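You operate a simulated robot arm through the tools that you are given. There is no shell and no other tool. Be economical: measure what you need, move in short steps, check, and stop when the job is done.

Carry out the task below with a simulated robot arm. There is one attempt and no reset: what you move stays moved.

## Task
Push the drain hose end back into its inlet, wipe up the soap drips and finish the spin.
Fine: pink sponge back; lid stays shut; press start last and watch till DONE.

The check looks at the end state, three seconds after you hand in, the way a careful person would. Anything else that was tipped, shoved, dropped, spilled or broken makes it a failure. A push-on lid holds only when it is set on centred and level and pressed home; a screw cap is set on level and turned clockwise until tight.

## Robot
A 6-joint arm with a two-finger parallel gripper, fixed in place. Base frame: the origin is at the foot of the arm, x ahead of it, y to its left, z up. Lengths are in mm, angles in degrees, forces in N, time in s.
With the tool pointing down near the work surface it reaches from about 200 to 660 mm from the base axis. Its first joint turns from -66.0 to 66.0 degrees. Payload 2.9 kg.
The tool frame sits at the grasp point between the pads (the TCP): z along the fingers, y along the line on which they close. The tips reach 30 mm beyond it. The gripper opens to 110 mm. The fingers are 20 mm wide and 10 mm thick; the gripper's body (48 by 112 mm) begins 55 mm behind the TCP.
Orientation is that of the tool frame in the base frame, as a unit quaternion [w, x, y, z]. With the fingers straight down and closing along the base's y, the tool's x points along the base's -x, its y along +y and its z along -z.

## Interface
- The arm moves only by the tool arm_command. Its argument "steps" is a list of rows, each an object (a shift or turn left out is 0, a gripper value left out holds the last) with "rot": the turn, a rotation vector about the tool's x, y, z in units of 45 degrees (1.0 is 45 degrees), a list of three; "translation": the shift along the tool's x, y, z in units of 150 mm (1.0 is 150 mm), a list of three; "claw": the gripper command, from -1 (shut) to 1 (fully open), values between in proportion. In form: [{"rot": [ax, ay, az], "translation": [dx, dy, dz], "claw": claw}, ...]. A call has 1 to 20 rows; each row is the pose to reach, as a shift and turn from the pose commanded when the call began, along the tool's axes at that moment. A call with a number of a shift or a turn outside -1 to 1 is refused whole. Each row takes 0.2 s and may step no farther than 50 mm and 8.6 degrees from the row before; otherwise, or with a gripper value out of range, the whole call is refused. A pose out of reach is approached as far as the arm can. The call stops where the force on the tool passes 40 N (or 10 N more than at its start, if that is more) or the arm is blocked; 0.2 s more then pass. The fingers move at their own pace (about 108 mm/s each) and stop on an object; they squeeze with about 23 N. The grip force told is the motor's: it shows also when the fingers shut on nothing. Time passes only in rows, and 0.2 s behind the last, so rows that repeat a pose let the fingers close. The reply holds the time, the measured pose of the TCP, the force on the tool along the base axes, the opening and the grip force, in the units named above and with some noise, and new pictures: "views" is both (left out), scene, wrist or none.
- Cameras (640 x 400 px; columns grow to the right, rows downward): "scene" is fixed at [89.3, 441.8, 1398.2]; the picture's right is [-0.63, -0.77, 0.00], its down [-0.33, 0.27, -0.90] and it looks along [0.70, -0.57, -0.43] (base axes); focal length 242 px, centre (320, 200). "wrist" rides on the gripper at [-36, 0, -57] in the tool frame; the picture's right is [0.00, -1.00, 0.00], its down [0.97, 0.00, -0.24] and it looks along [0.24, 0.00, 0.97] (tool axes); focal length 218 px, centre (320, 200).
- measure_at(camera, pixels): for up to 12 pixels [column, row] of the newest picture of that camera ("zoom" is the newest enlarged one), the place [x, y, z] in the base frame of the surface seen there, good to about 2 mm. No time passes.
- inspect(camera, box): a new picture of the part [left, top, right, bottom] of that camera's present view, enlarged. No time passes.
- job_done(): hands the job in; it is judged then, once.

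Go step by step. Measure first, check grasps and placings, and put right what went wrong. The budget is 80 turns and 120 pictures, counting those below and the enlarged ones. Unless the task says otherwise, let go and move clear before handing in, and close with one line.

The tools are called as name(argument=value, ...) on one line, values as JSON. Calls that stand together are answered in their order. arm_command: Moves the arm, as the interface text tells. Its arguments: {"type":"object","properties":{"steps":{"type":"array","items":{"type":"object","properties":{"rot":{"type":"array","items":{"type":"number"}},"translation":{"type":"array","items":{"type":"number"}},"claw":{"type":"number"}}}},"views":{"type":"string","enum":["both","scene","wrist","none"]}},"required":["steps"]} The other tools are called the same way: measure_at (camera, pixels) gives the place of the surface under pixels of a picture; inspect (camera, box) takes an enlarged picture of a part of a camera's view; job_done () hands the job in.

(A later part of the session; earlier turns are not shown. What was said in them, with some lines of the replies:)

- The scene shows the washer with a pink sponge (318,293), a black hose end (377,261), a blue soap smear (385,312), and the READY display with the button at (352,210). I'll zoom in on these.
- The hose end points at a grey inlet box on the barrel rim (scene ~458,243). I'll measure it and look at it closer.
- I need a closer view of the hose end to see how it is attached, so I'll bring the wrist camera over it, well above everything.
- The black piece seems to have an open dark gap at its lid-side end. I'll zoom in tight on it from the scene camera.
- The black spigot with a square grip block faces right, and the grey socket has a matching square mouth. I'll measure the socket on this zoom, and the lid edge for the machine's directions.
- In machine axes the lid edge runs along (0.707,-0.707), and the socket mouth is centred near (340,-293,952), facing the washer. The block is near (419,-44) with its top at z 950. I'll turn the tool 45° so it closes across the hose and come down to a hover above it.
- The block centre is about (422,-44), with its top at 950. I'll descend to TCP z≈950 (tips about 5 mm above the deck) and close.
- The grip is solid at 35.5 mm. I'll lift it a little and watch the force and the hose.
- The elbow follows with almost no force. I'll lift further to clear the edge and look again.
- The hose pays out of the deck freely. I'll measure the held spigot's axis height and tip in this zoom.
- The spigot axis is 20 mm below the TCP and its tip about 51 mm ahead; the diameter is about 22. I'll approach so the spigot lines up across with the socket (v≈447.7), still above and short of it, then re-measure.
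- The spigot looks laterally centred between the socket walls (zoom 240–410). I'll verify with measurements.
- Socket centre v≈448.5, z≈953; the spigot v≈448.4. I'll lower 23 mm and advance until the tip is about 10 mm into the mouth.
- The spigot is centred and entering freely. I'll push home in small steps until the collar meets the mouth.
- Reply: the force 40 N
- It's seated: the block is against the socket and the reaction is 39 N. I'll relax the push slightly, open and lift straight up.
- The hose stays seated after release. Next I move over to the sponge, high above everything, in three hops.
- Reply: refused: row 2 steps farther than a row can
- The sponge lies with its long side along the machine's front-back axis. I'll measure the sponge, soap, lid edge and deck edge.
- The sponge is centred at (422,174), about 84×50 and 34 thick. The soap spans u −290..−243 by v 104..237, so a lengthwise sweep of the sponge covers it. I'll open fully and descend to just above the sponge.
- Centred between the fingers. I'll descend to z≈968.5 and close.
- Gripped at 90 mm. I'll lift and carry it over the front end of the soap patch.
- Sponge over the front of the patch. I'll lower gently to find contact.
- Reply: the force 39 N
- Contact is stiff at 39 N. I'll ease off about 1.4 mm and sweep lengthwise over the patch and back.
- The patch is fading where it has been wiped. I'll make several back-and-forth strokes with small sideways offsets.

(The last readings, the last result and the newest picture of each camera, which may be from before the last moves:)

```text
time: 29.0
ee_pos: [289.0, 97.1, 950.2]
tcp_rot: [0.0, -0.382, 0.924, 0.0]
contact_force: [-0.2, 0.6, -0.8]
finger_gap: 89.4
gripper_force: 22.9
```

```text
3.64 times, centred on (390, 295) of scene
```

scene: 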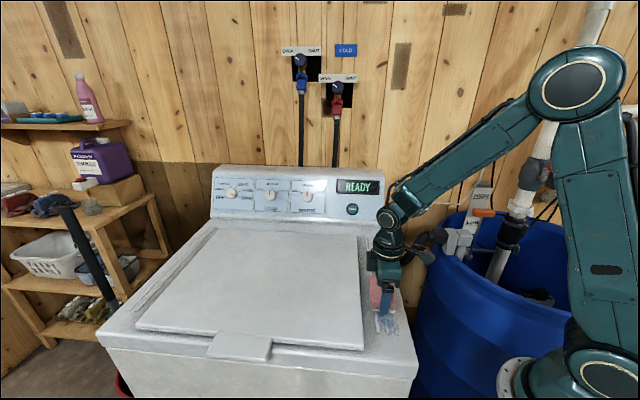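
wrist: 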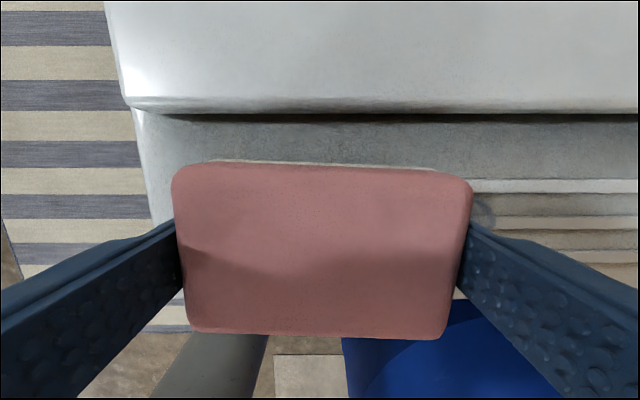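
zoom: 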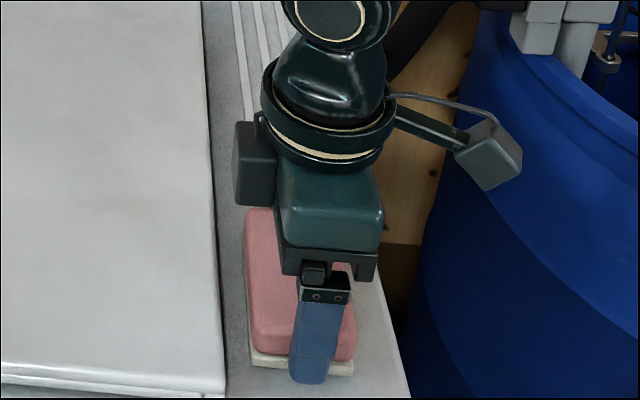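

At this end the force has fallen to zero, so I'll press 1 mm lower and do more strokes, then look at the result.

arm_command(steps=[{"translation": [0.02, 0, 0.006]}, {"translation": [0.02, -0.1, 0.006]}, {"translation": [0.02, -0.2, 0.006]}, {"translation": [0.02, -0.3, 0.006]}, {"translation": [0.02, -0.4, 0.006]}, {"translation": [0.02, -0.5, 0.006]}, {"translation": [0.045, -0.5, 0.006]}, {"translation": [0.045, -0.4, 0.006]}, {"translation": [0.045, -0.3, 0.006]}, {"translation": [0.045, -0.2, 0.006]}, {"translation": [0.045, -0.1, 0.006]}, {"translation": [0.045, 0.0, 0.006]}, {"translation": [0.02, 0.0, -0.1]}, {"translation": [0.0, 0.0, -0.35]}, {"translation": [-0.25, 0.0, -0.5]}, {"translation": [-0.5, 0.0, -0.5]}, {"translation": [-0.5, 0.0, -0.5]}], views="both")

inspect(camera="scene", box=[340, 240, 440, 350])

```text
time: 32.6
ee_pos: [342.3, 149.8, 1023.5]
tcp_rot: [-0.001, -0.382, 0.924, 0.0]
contact_force: [-0.1, -0.4, 0.0]
finger_gap: 89.4
gripper_force: 23.3
```

scene: 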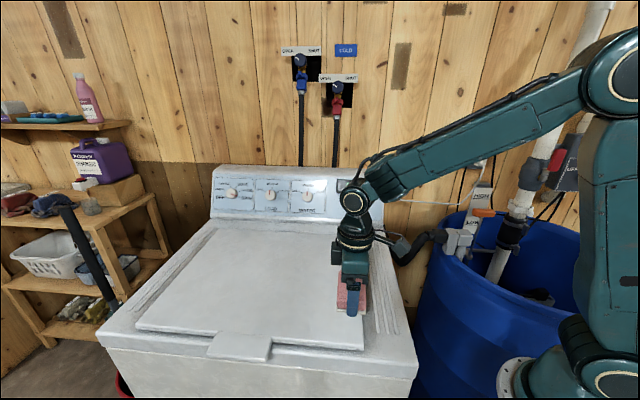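
wrist: 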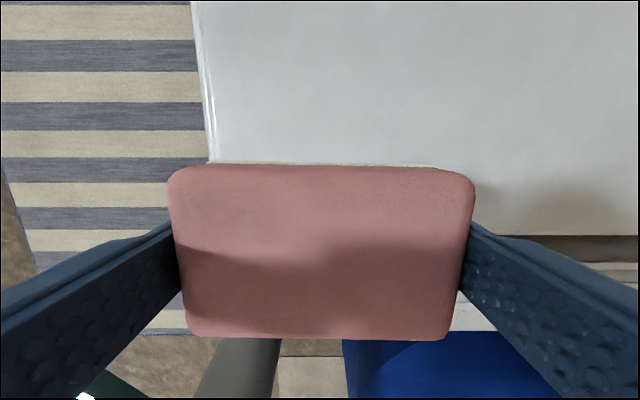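

```text
3.64 times, centred on (390, 295) of scene
```

zoom: 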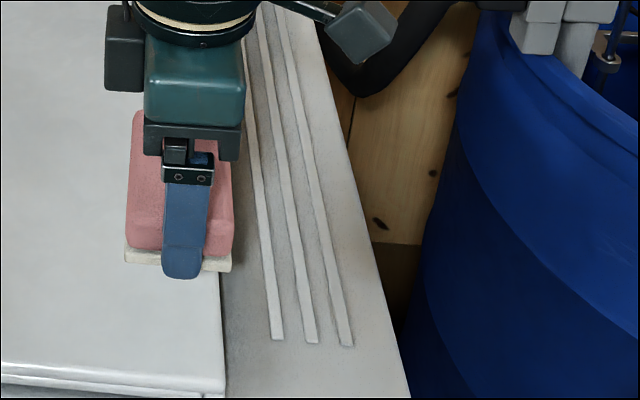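

The deck is clean. I'll carry the sponge back to its original spot on the lid (TCP 421,173) and lower it.

arm_command(steps=[{"translation": [-0.25, -0.13, 0]}, {"translation": [-0.484, -0.262, 0.0]}, {"translation": [-0.484, -0.262, 0.2]}, {"translation": [-0.484, -0.262, 0.32]}, {"translation": [-0.484, -0.262, 0.35]}, {"translation": [-0.484, -0.262, 0.35]}], views="wrist")

inspect(camera="scene", box=[280, 240, 380, 330])

```text
time: 34.0
ee_pos: [420.1, 174.6, 972.6]
tcp_rot: [0.001, -0.383, 0.924, 0.0]
contact_force: [0.8, -0.2, 0.2]
finger_gap: 89.4
gripper_force: 23.0
```

wrist: 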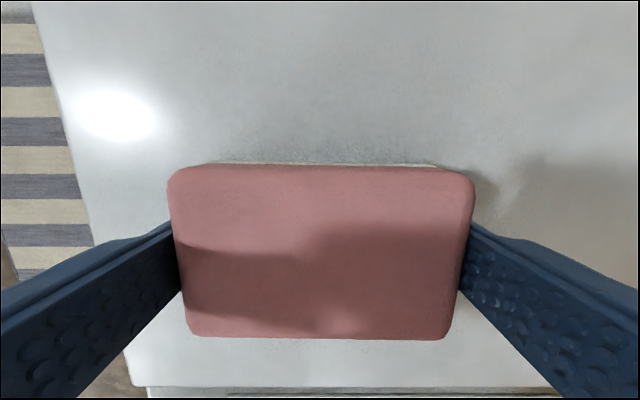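

```text
4.44 times, centred on (330, 285) of scene
```

zoom: 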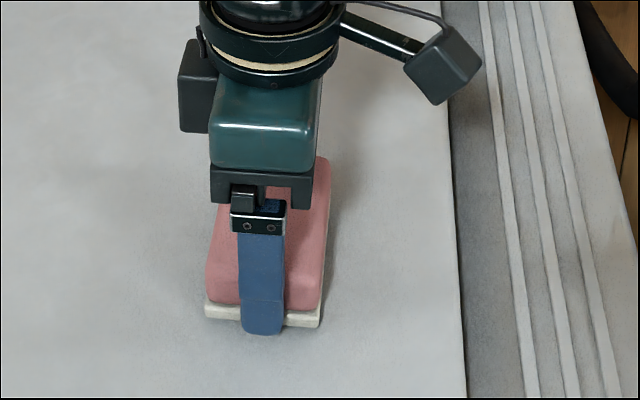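

arm_command(steps=[{"translation": [0, 0, 0.01]}, {"translation": [0, 0, 0.018]}, {"translation": [0, 0, 0.018]}], views="none")

```text
time: 34.8
ee_pos: [420.0, 173.6, 969.4]
tcp_rot: [0.0, -0.383, 0.924, 0.0]
contact_force: [-0.3, 0.5, -0.4]
finger_gap: 89.5
gripper_force: 23.4
```

arm_command(steps=[{"translation": [0, 0, 0.006]}, {"translation": [0, 0, 0.01]}, {"translation": [0, 0, 0.01]}], views="none")

```text
time: 35.6
ee_pos: [421.1, 172.9, 969.2]
tcp_rot: [0.001, -0.384, 0.923, 0.001]
contact_force: [-5.0, -0.6, 16.1]
finger_gap: 89.3
gripper_force: 22.9
```

The sponge touches the lid (16 N). I'll ease off, open and lift clear.

arm_command(steps=[{"translation": [0, 0, -0.005]}, {"translation": [0, 0, -0.005], "claw": 1}, {"translation": [0, 0, -0.005]}, {"translation": [0, 0, -0.005]}, {"translation": [0, 0, -0.2]}, {"translation": [0, 0, -0.5]}, {"translation": [0, 0, -0.8]}, {"translation": [0, 0, -1.0]}, {"translation": [0, 0, -1.0]}], views="both")

inspect(camera="scene", box=[280, 220, 440, 360])

```text
time: 37.6
ee_pos: [421.1, 174.5, 1118.3]
tcp_rot: [0.001, -0.383, 0.924, 0.0]
contact_force: [-0.3, -1.0, -0.1]
finger_gap: 109.8
gripper_force: 0.1
```

scene: 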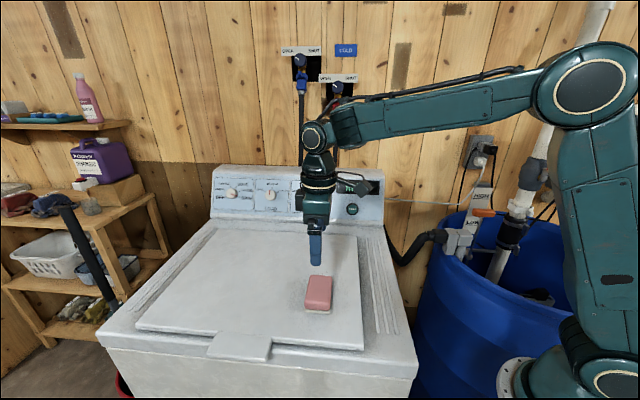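
wrist: 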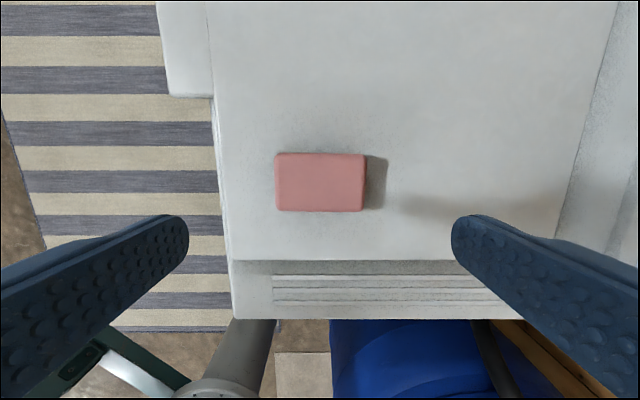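

```text
2.86 times, centred on (360, 290) of scene
```

zoom: 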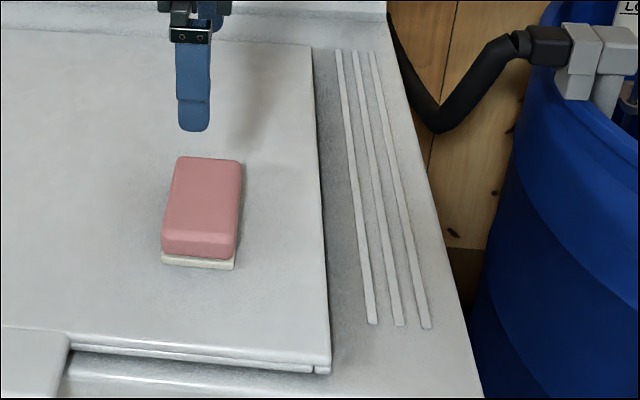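

The sponge is back in place, the deck is clean and the hose is still in. Now I'll measure the START button and the slope of its panel.

inspect(camera="scene", box=[325, 170, 395, 225])

measure_at(camera="scene", pixels=[[352, 209], [348, 209], [357, 210], [352, 205], [352, 215], [342, 203], [370, 203], [370, 217], [342, 217], [375, 225], [378, 180]])

```text
7.27 times, centred on (360, 198) of scene
```

zoom: 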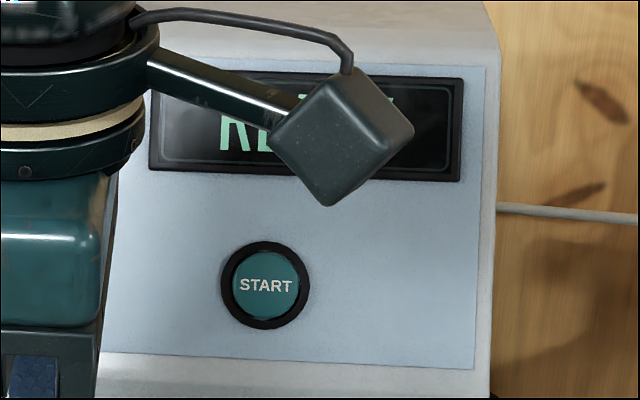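

```text
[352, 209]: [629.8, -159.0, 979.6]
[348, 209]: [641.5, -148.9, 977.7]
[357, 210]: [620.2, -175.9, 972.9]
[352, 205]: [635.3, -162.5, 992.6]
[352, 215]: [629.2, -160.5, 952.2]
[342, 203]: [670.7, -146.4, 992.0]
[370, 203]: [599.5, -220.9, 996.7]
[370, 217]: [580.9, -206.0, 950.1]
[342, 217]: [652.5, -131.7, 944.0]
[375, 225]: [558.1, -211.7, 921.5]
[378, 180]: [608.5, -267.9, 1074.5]
```

The panel leans 27° from vertical; the button centre is about (629.5,-159,977), and the pressing direction is b·0.89 − z·0.45. I'll shut the fingers, tilt the tool 45° toward the panel and move part way.

arm_command(steps=[{"rot": [0.16, 0, 0], "translation": [0.1, -0.12, 0], "claw": -1}, {"rot": [0.32, 0, 0], "translation": [0.2, -0.24, 0]}, {"rot": [0.48, 0, 0], "translation": [0.3, -0.38, 0]}, {"rot": [0.64, 0, 0], "translation": [0.4, -0.54, 0]}, {"rot": [0.8, 0, 0], "translation": [0.5, -0.7, 0]}, {"rot": [0.96, 0, 0], "translation": [0.58, -0.85, 0]}, {"rot": [1.0, 0, 0], "translation": [0.59, -0.95, 0]}, {"rot": [1.0, 0, 0], "translation": [0.59, -0.95, 0]}], views="both")

```text
time: 39.4
ee_pos: [460.1, 8.8, 1118.6]
tcp_rot: [0.146, -0.354, 0.853, -0.355]
contact_force: [0.5, -1.1, -0.5]
finger_gap: 0.0
gripper_force: 22.8
```

scene: 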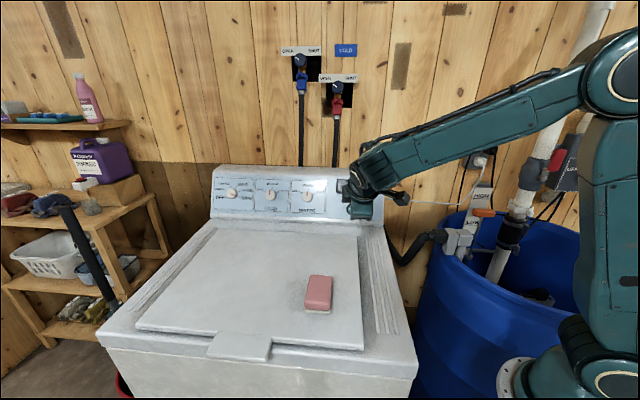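
wrist: 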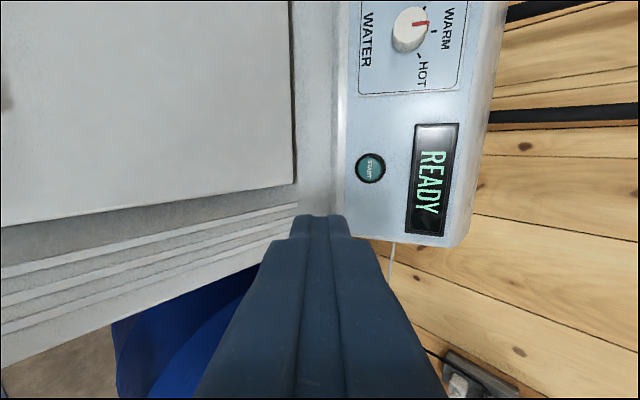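

The wrist view shows the button at (370,168). I'll measure it, then tilt the remaining 18° and close in.

measure_at(camera="wrist", pixels=[[370, 168], [370, 162], [370, 175], [365, 168], [375, 168], [395, 180], [395, 150]])

arm_command(steps=[{"rot": [0.13, 0, 0], "translation": [0, -0.08, 0.3]}, {"rot": [0.27, 0, 0], "translation": [0, -0.16, 0.6]}, {"rot": [0.4, 0, 0], "translation": [-0.005, -0.236, 0.896]}, {"rot": [0.4, 0, 0], "translation": [-0.005, -0.236, 0.896]}], views="both")

```text
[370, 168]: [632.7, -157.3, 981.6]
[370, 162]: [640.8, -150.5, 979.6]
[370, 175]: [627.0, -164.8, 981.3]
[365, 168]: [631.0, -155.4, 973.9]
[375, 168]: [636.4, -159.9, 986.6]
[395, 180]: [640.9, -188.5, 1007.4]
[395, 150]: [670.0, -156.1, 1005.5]
```

```text
time: 40.4
ee_pos: [543.5, -73.8, 1048.2]
tcp_rot: [0.201, -0.326, 0.788, -0.483]
contact_force: [-0.2, 0.1, -0.2]
finger_gap: 0.0
gripper_force: 22.7
```

scene: 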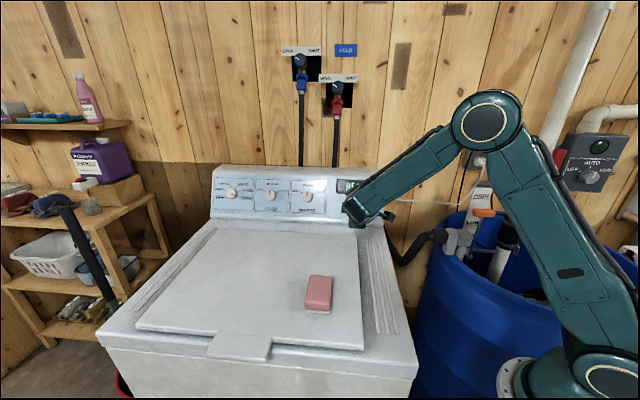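
wrist: 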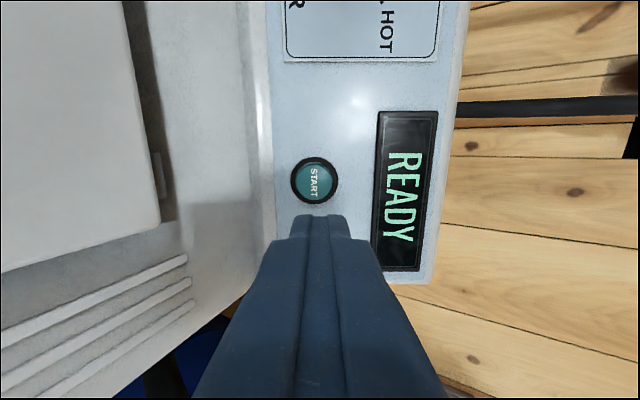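

measure_at(camera="wrist", pixels=[[315, 182], [315, 175], [315, 190], [308, 182], [322, 182], [345, 160], [345, 200], [285, 150]])

```text
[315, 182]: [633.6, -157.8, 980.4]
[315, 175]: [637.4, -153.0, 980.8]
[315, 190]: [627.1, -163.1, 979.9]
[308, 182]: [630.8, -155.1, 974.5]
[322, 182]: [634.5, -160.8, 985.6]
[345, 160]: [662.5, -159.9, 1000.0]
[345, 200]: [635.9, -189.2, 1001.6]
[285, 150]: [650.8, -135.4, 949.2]
```

Button centre (632.8,-157.8,980). I'll align and go in to about 8 mm short of it.

arm_command(steps=[{"translation": [-0.025, 0.035, 0.15]}, {"translation": [-0.025, 0.035, 0.4]}, {"translation": [-0.025, 0.035, 0.6]}, {"translation": [-0.025, 0.035, 0.68]}, {"translation": [-0.025, 0.035, 0.68]}], views="both")

inspect(camera="scene", box=[310, 165, 410, 235])

```text
time: 41.6
ee_pos: [611.0, -134.9, 998.5]
tcp_rot: [0.201, -0.326, 0.788, -0.482]
contact_force: [0.3, 0.8, -0.1]
finger_gap: 0.1
gripper_force: 23.3
```

scene: 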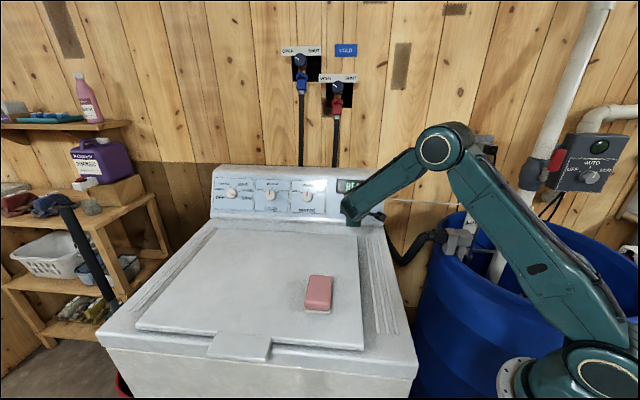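
wrist: 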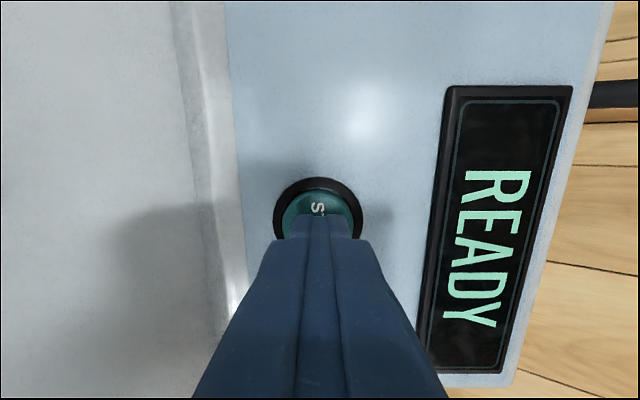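

```text
5.71 times, centred on (360, 200) of scene
```

zoom: 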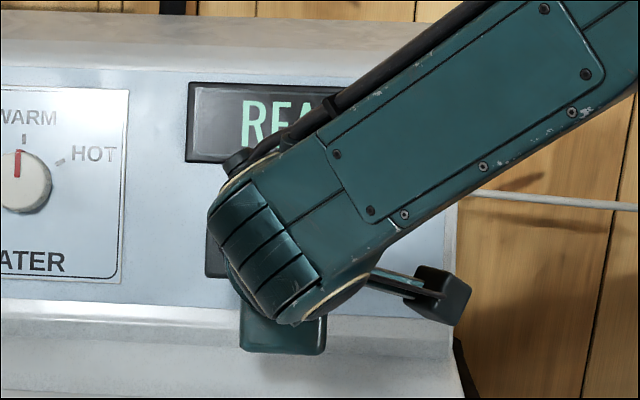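

The fingertip is lined up with the button. I'll press in slowly; it stops itself on force.

arm_command(steps=[{"translation": [0, 0, 0.03]}, {"translation": [0, 0, 0.05]}, {"translation": [0, 0, 0.065]}, {"translation": [0, 0, 0.08]}, {"translation": [0, 0, 0.09]}, {"translation": [0, 0, 0.1]}], views="wrist")

```text
time: 43.0
ee_pos: [618.7, -144.3, 990.2]
tcp_rot: [0.2, -0.327, 0.788, -0.482]
contact_force: [-10.9, 6.6, 1.9]
finger_gap: 0.0
gripper_force: 23.2
```

wrist: 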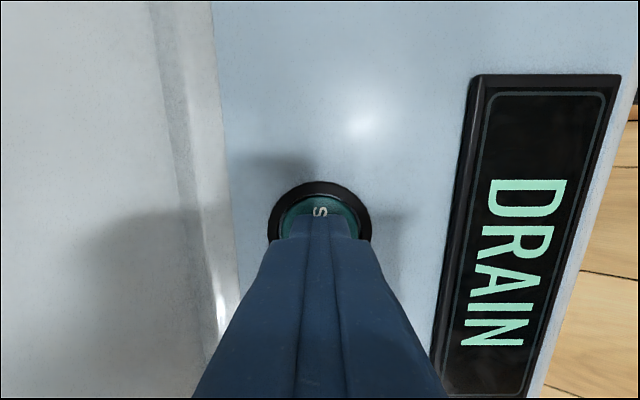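

The display now reads DRAIN, so the press registered. I'll back straight off and hold clear while I watch the display.

arm_command(steps=[{"translation": [0, 0, -0.1]}, {"translation": [0, 0, -0.35]}, {"translation": [0, 0, -0.65]}, {"translation": [0, 0, -0.95]}, {"translation": [0, 0, -0.95]}, {"translation": [0, 0, -0.95]}, {"translation": [0, 0, -0.95]}, {"translation": [0, 0, -0.95]}], views="both")

```text
time: 44.8
ee_pos: [527.9, -56.1, 1054.3]
tcp_rot: [0.2, -0.326, 0.788, -0.483]
contact_force: [0.0, -0.1, -0.4]
finger_gap: 0.0
gripper_force: 22.7
```

scene: 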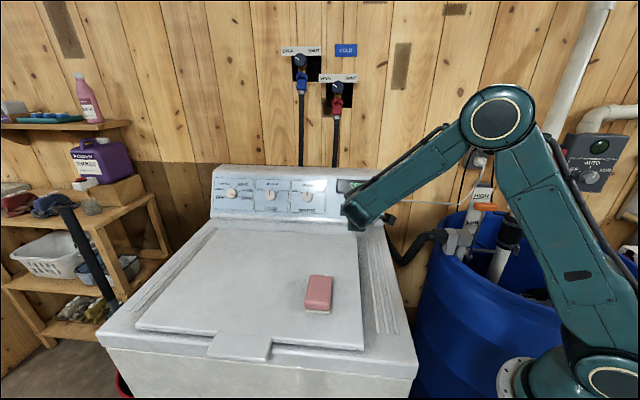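
wrist: 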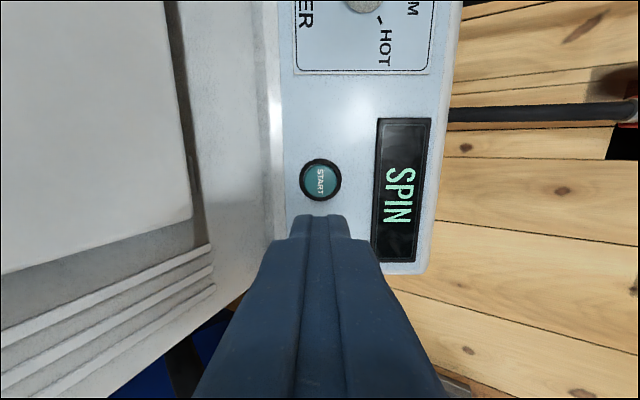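

It has moved on to SPIN. I'll wait in place and keep watching.

arm_command(steps=[{}, {}, {}, {}, {}, {}, {}, {}, {}, {}, {}, {}, {}, {}, {}, {}, {}, {}, {}, {}], views="both")

```text
time: 49.0
ee_pos: [528.6, -55.3, 1054.6]
tcp_rot: [0.201, -0.326, 0.788, -0.483]
contact_force: [0.2, -0.1, -0.1]
finger_gap: 0.0
gripper_force: 22.9
```

scene: 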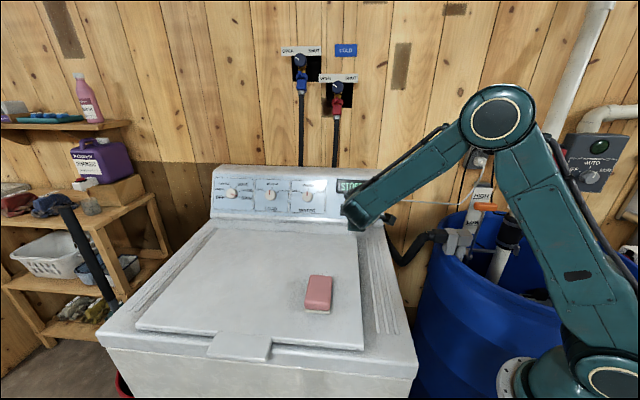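
wrist: 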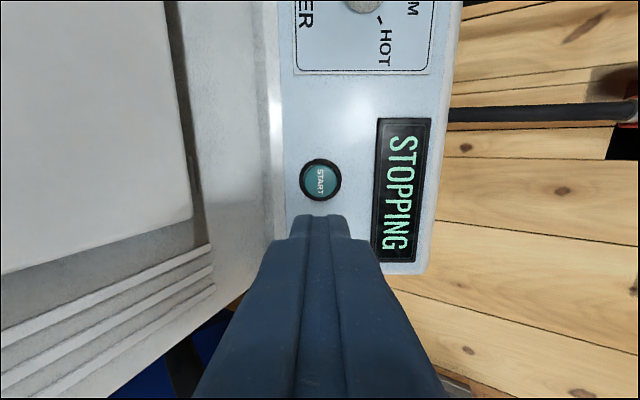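

STOPPING now; I'll wait a bit more, backing off further meanwhile.

arm_command(steps=[{"translation": [0, 0, -0.2]}, {"translation": [0, 0, -0.4]}, {"translation": [0, 0, -0.4]}, {"translation": [0, 0, -0.4]}, {"translation": [0, 0, -0.4]}, {"translation": [0, 0, -0.4]}, {"translation": [0, 0, -0.4]}, {"translation": [0, 0, -0.4]}, {"translation": [0, 0, -0.4]}, {"translation": [0, 0, -0.4]}, {"translation": [0, 0, -0.4]}, {"translation": [0, 0, -0.4]}], views="both")

inspect(camera="scene", box=[360, 180, 540, 320])

```text
time: 51.6
ee_pos: [491.2, -16.6, 1082.7]
tcp_rot: [0.201, -0.325, 0.788, -0.482]
contact_force: [0.2, 0.2, -0.4]
finger_gap: 0.2
gripper_force: 22.6
```

scene: 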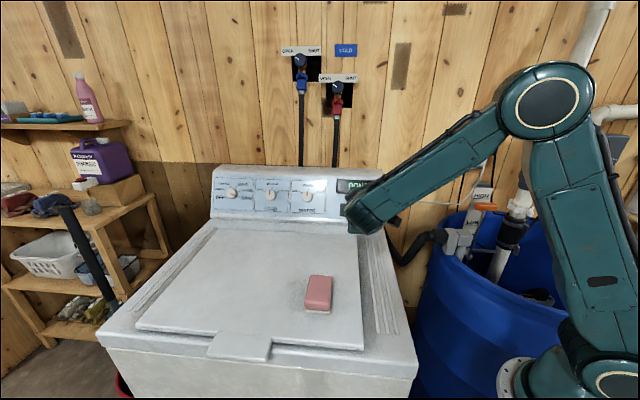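
wrist: 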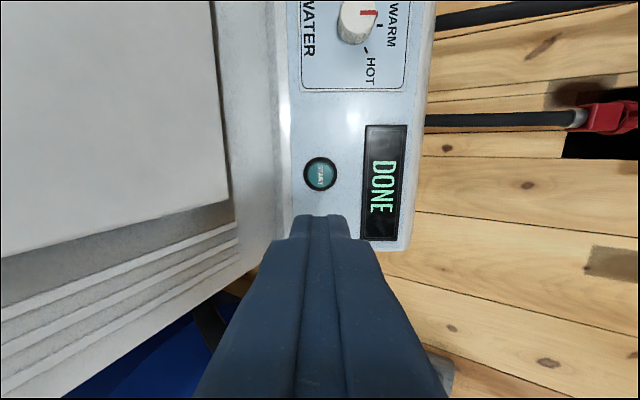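

```text
2.86 times, centred on (450, 250) of scene
```

zoom: 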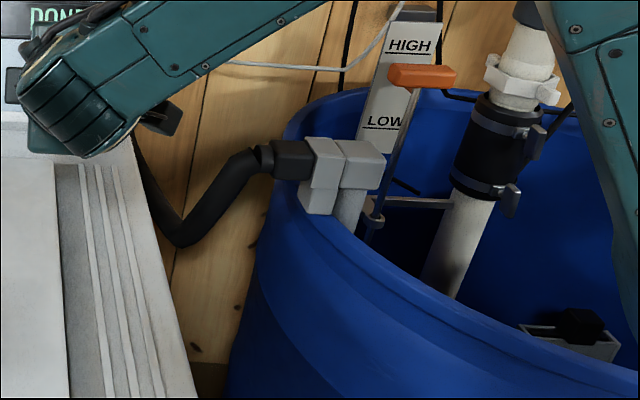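

The display reads DONE. The hose is still in its inlet, the deck is clean, the sponge is back, the lid is shut and the arm is clear, so I'm handing in.

job_done()

```text
The job is handed in.
```

The drain hose is back in its inlet, the soap is wiped up, the pink sponge is back in its spot, the lid stayed shut, and the spin ran through to DONE after I pressed start last.
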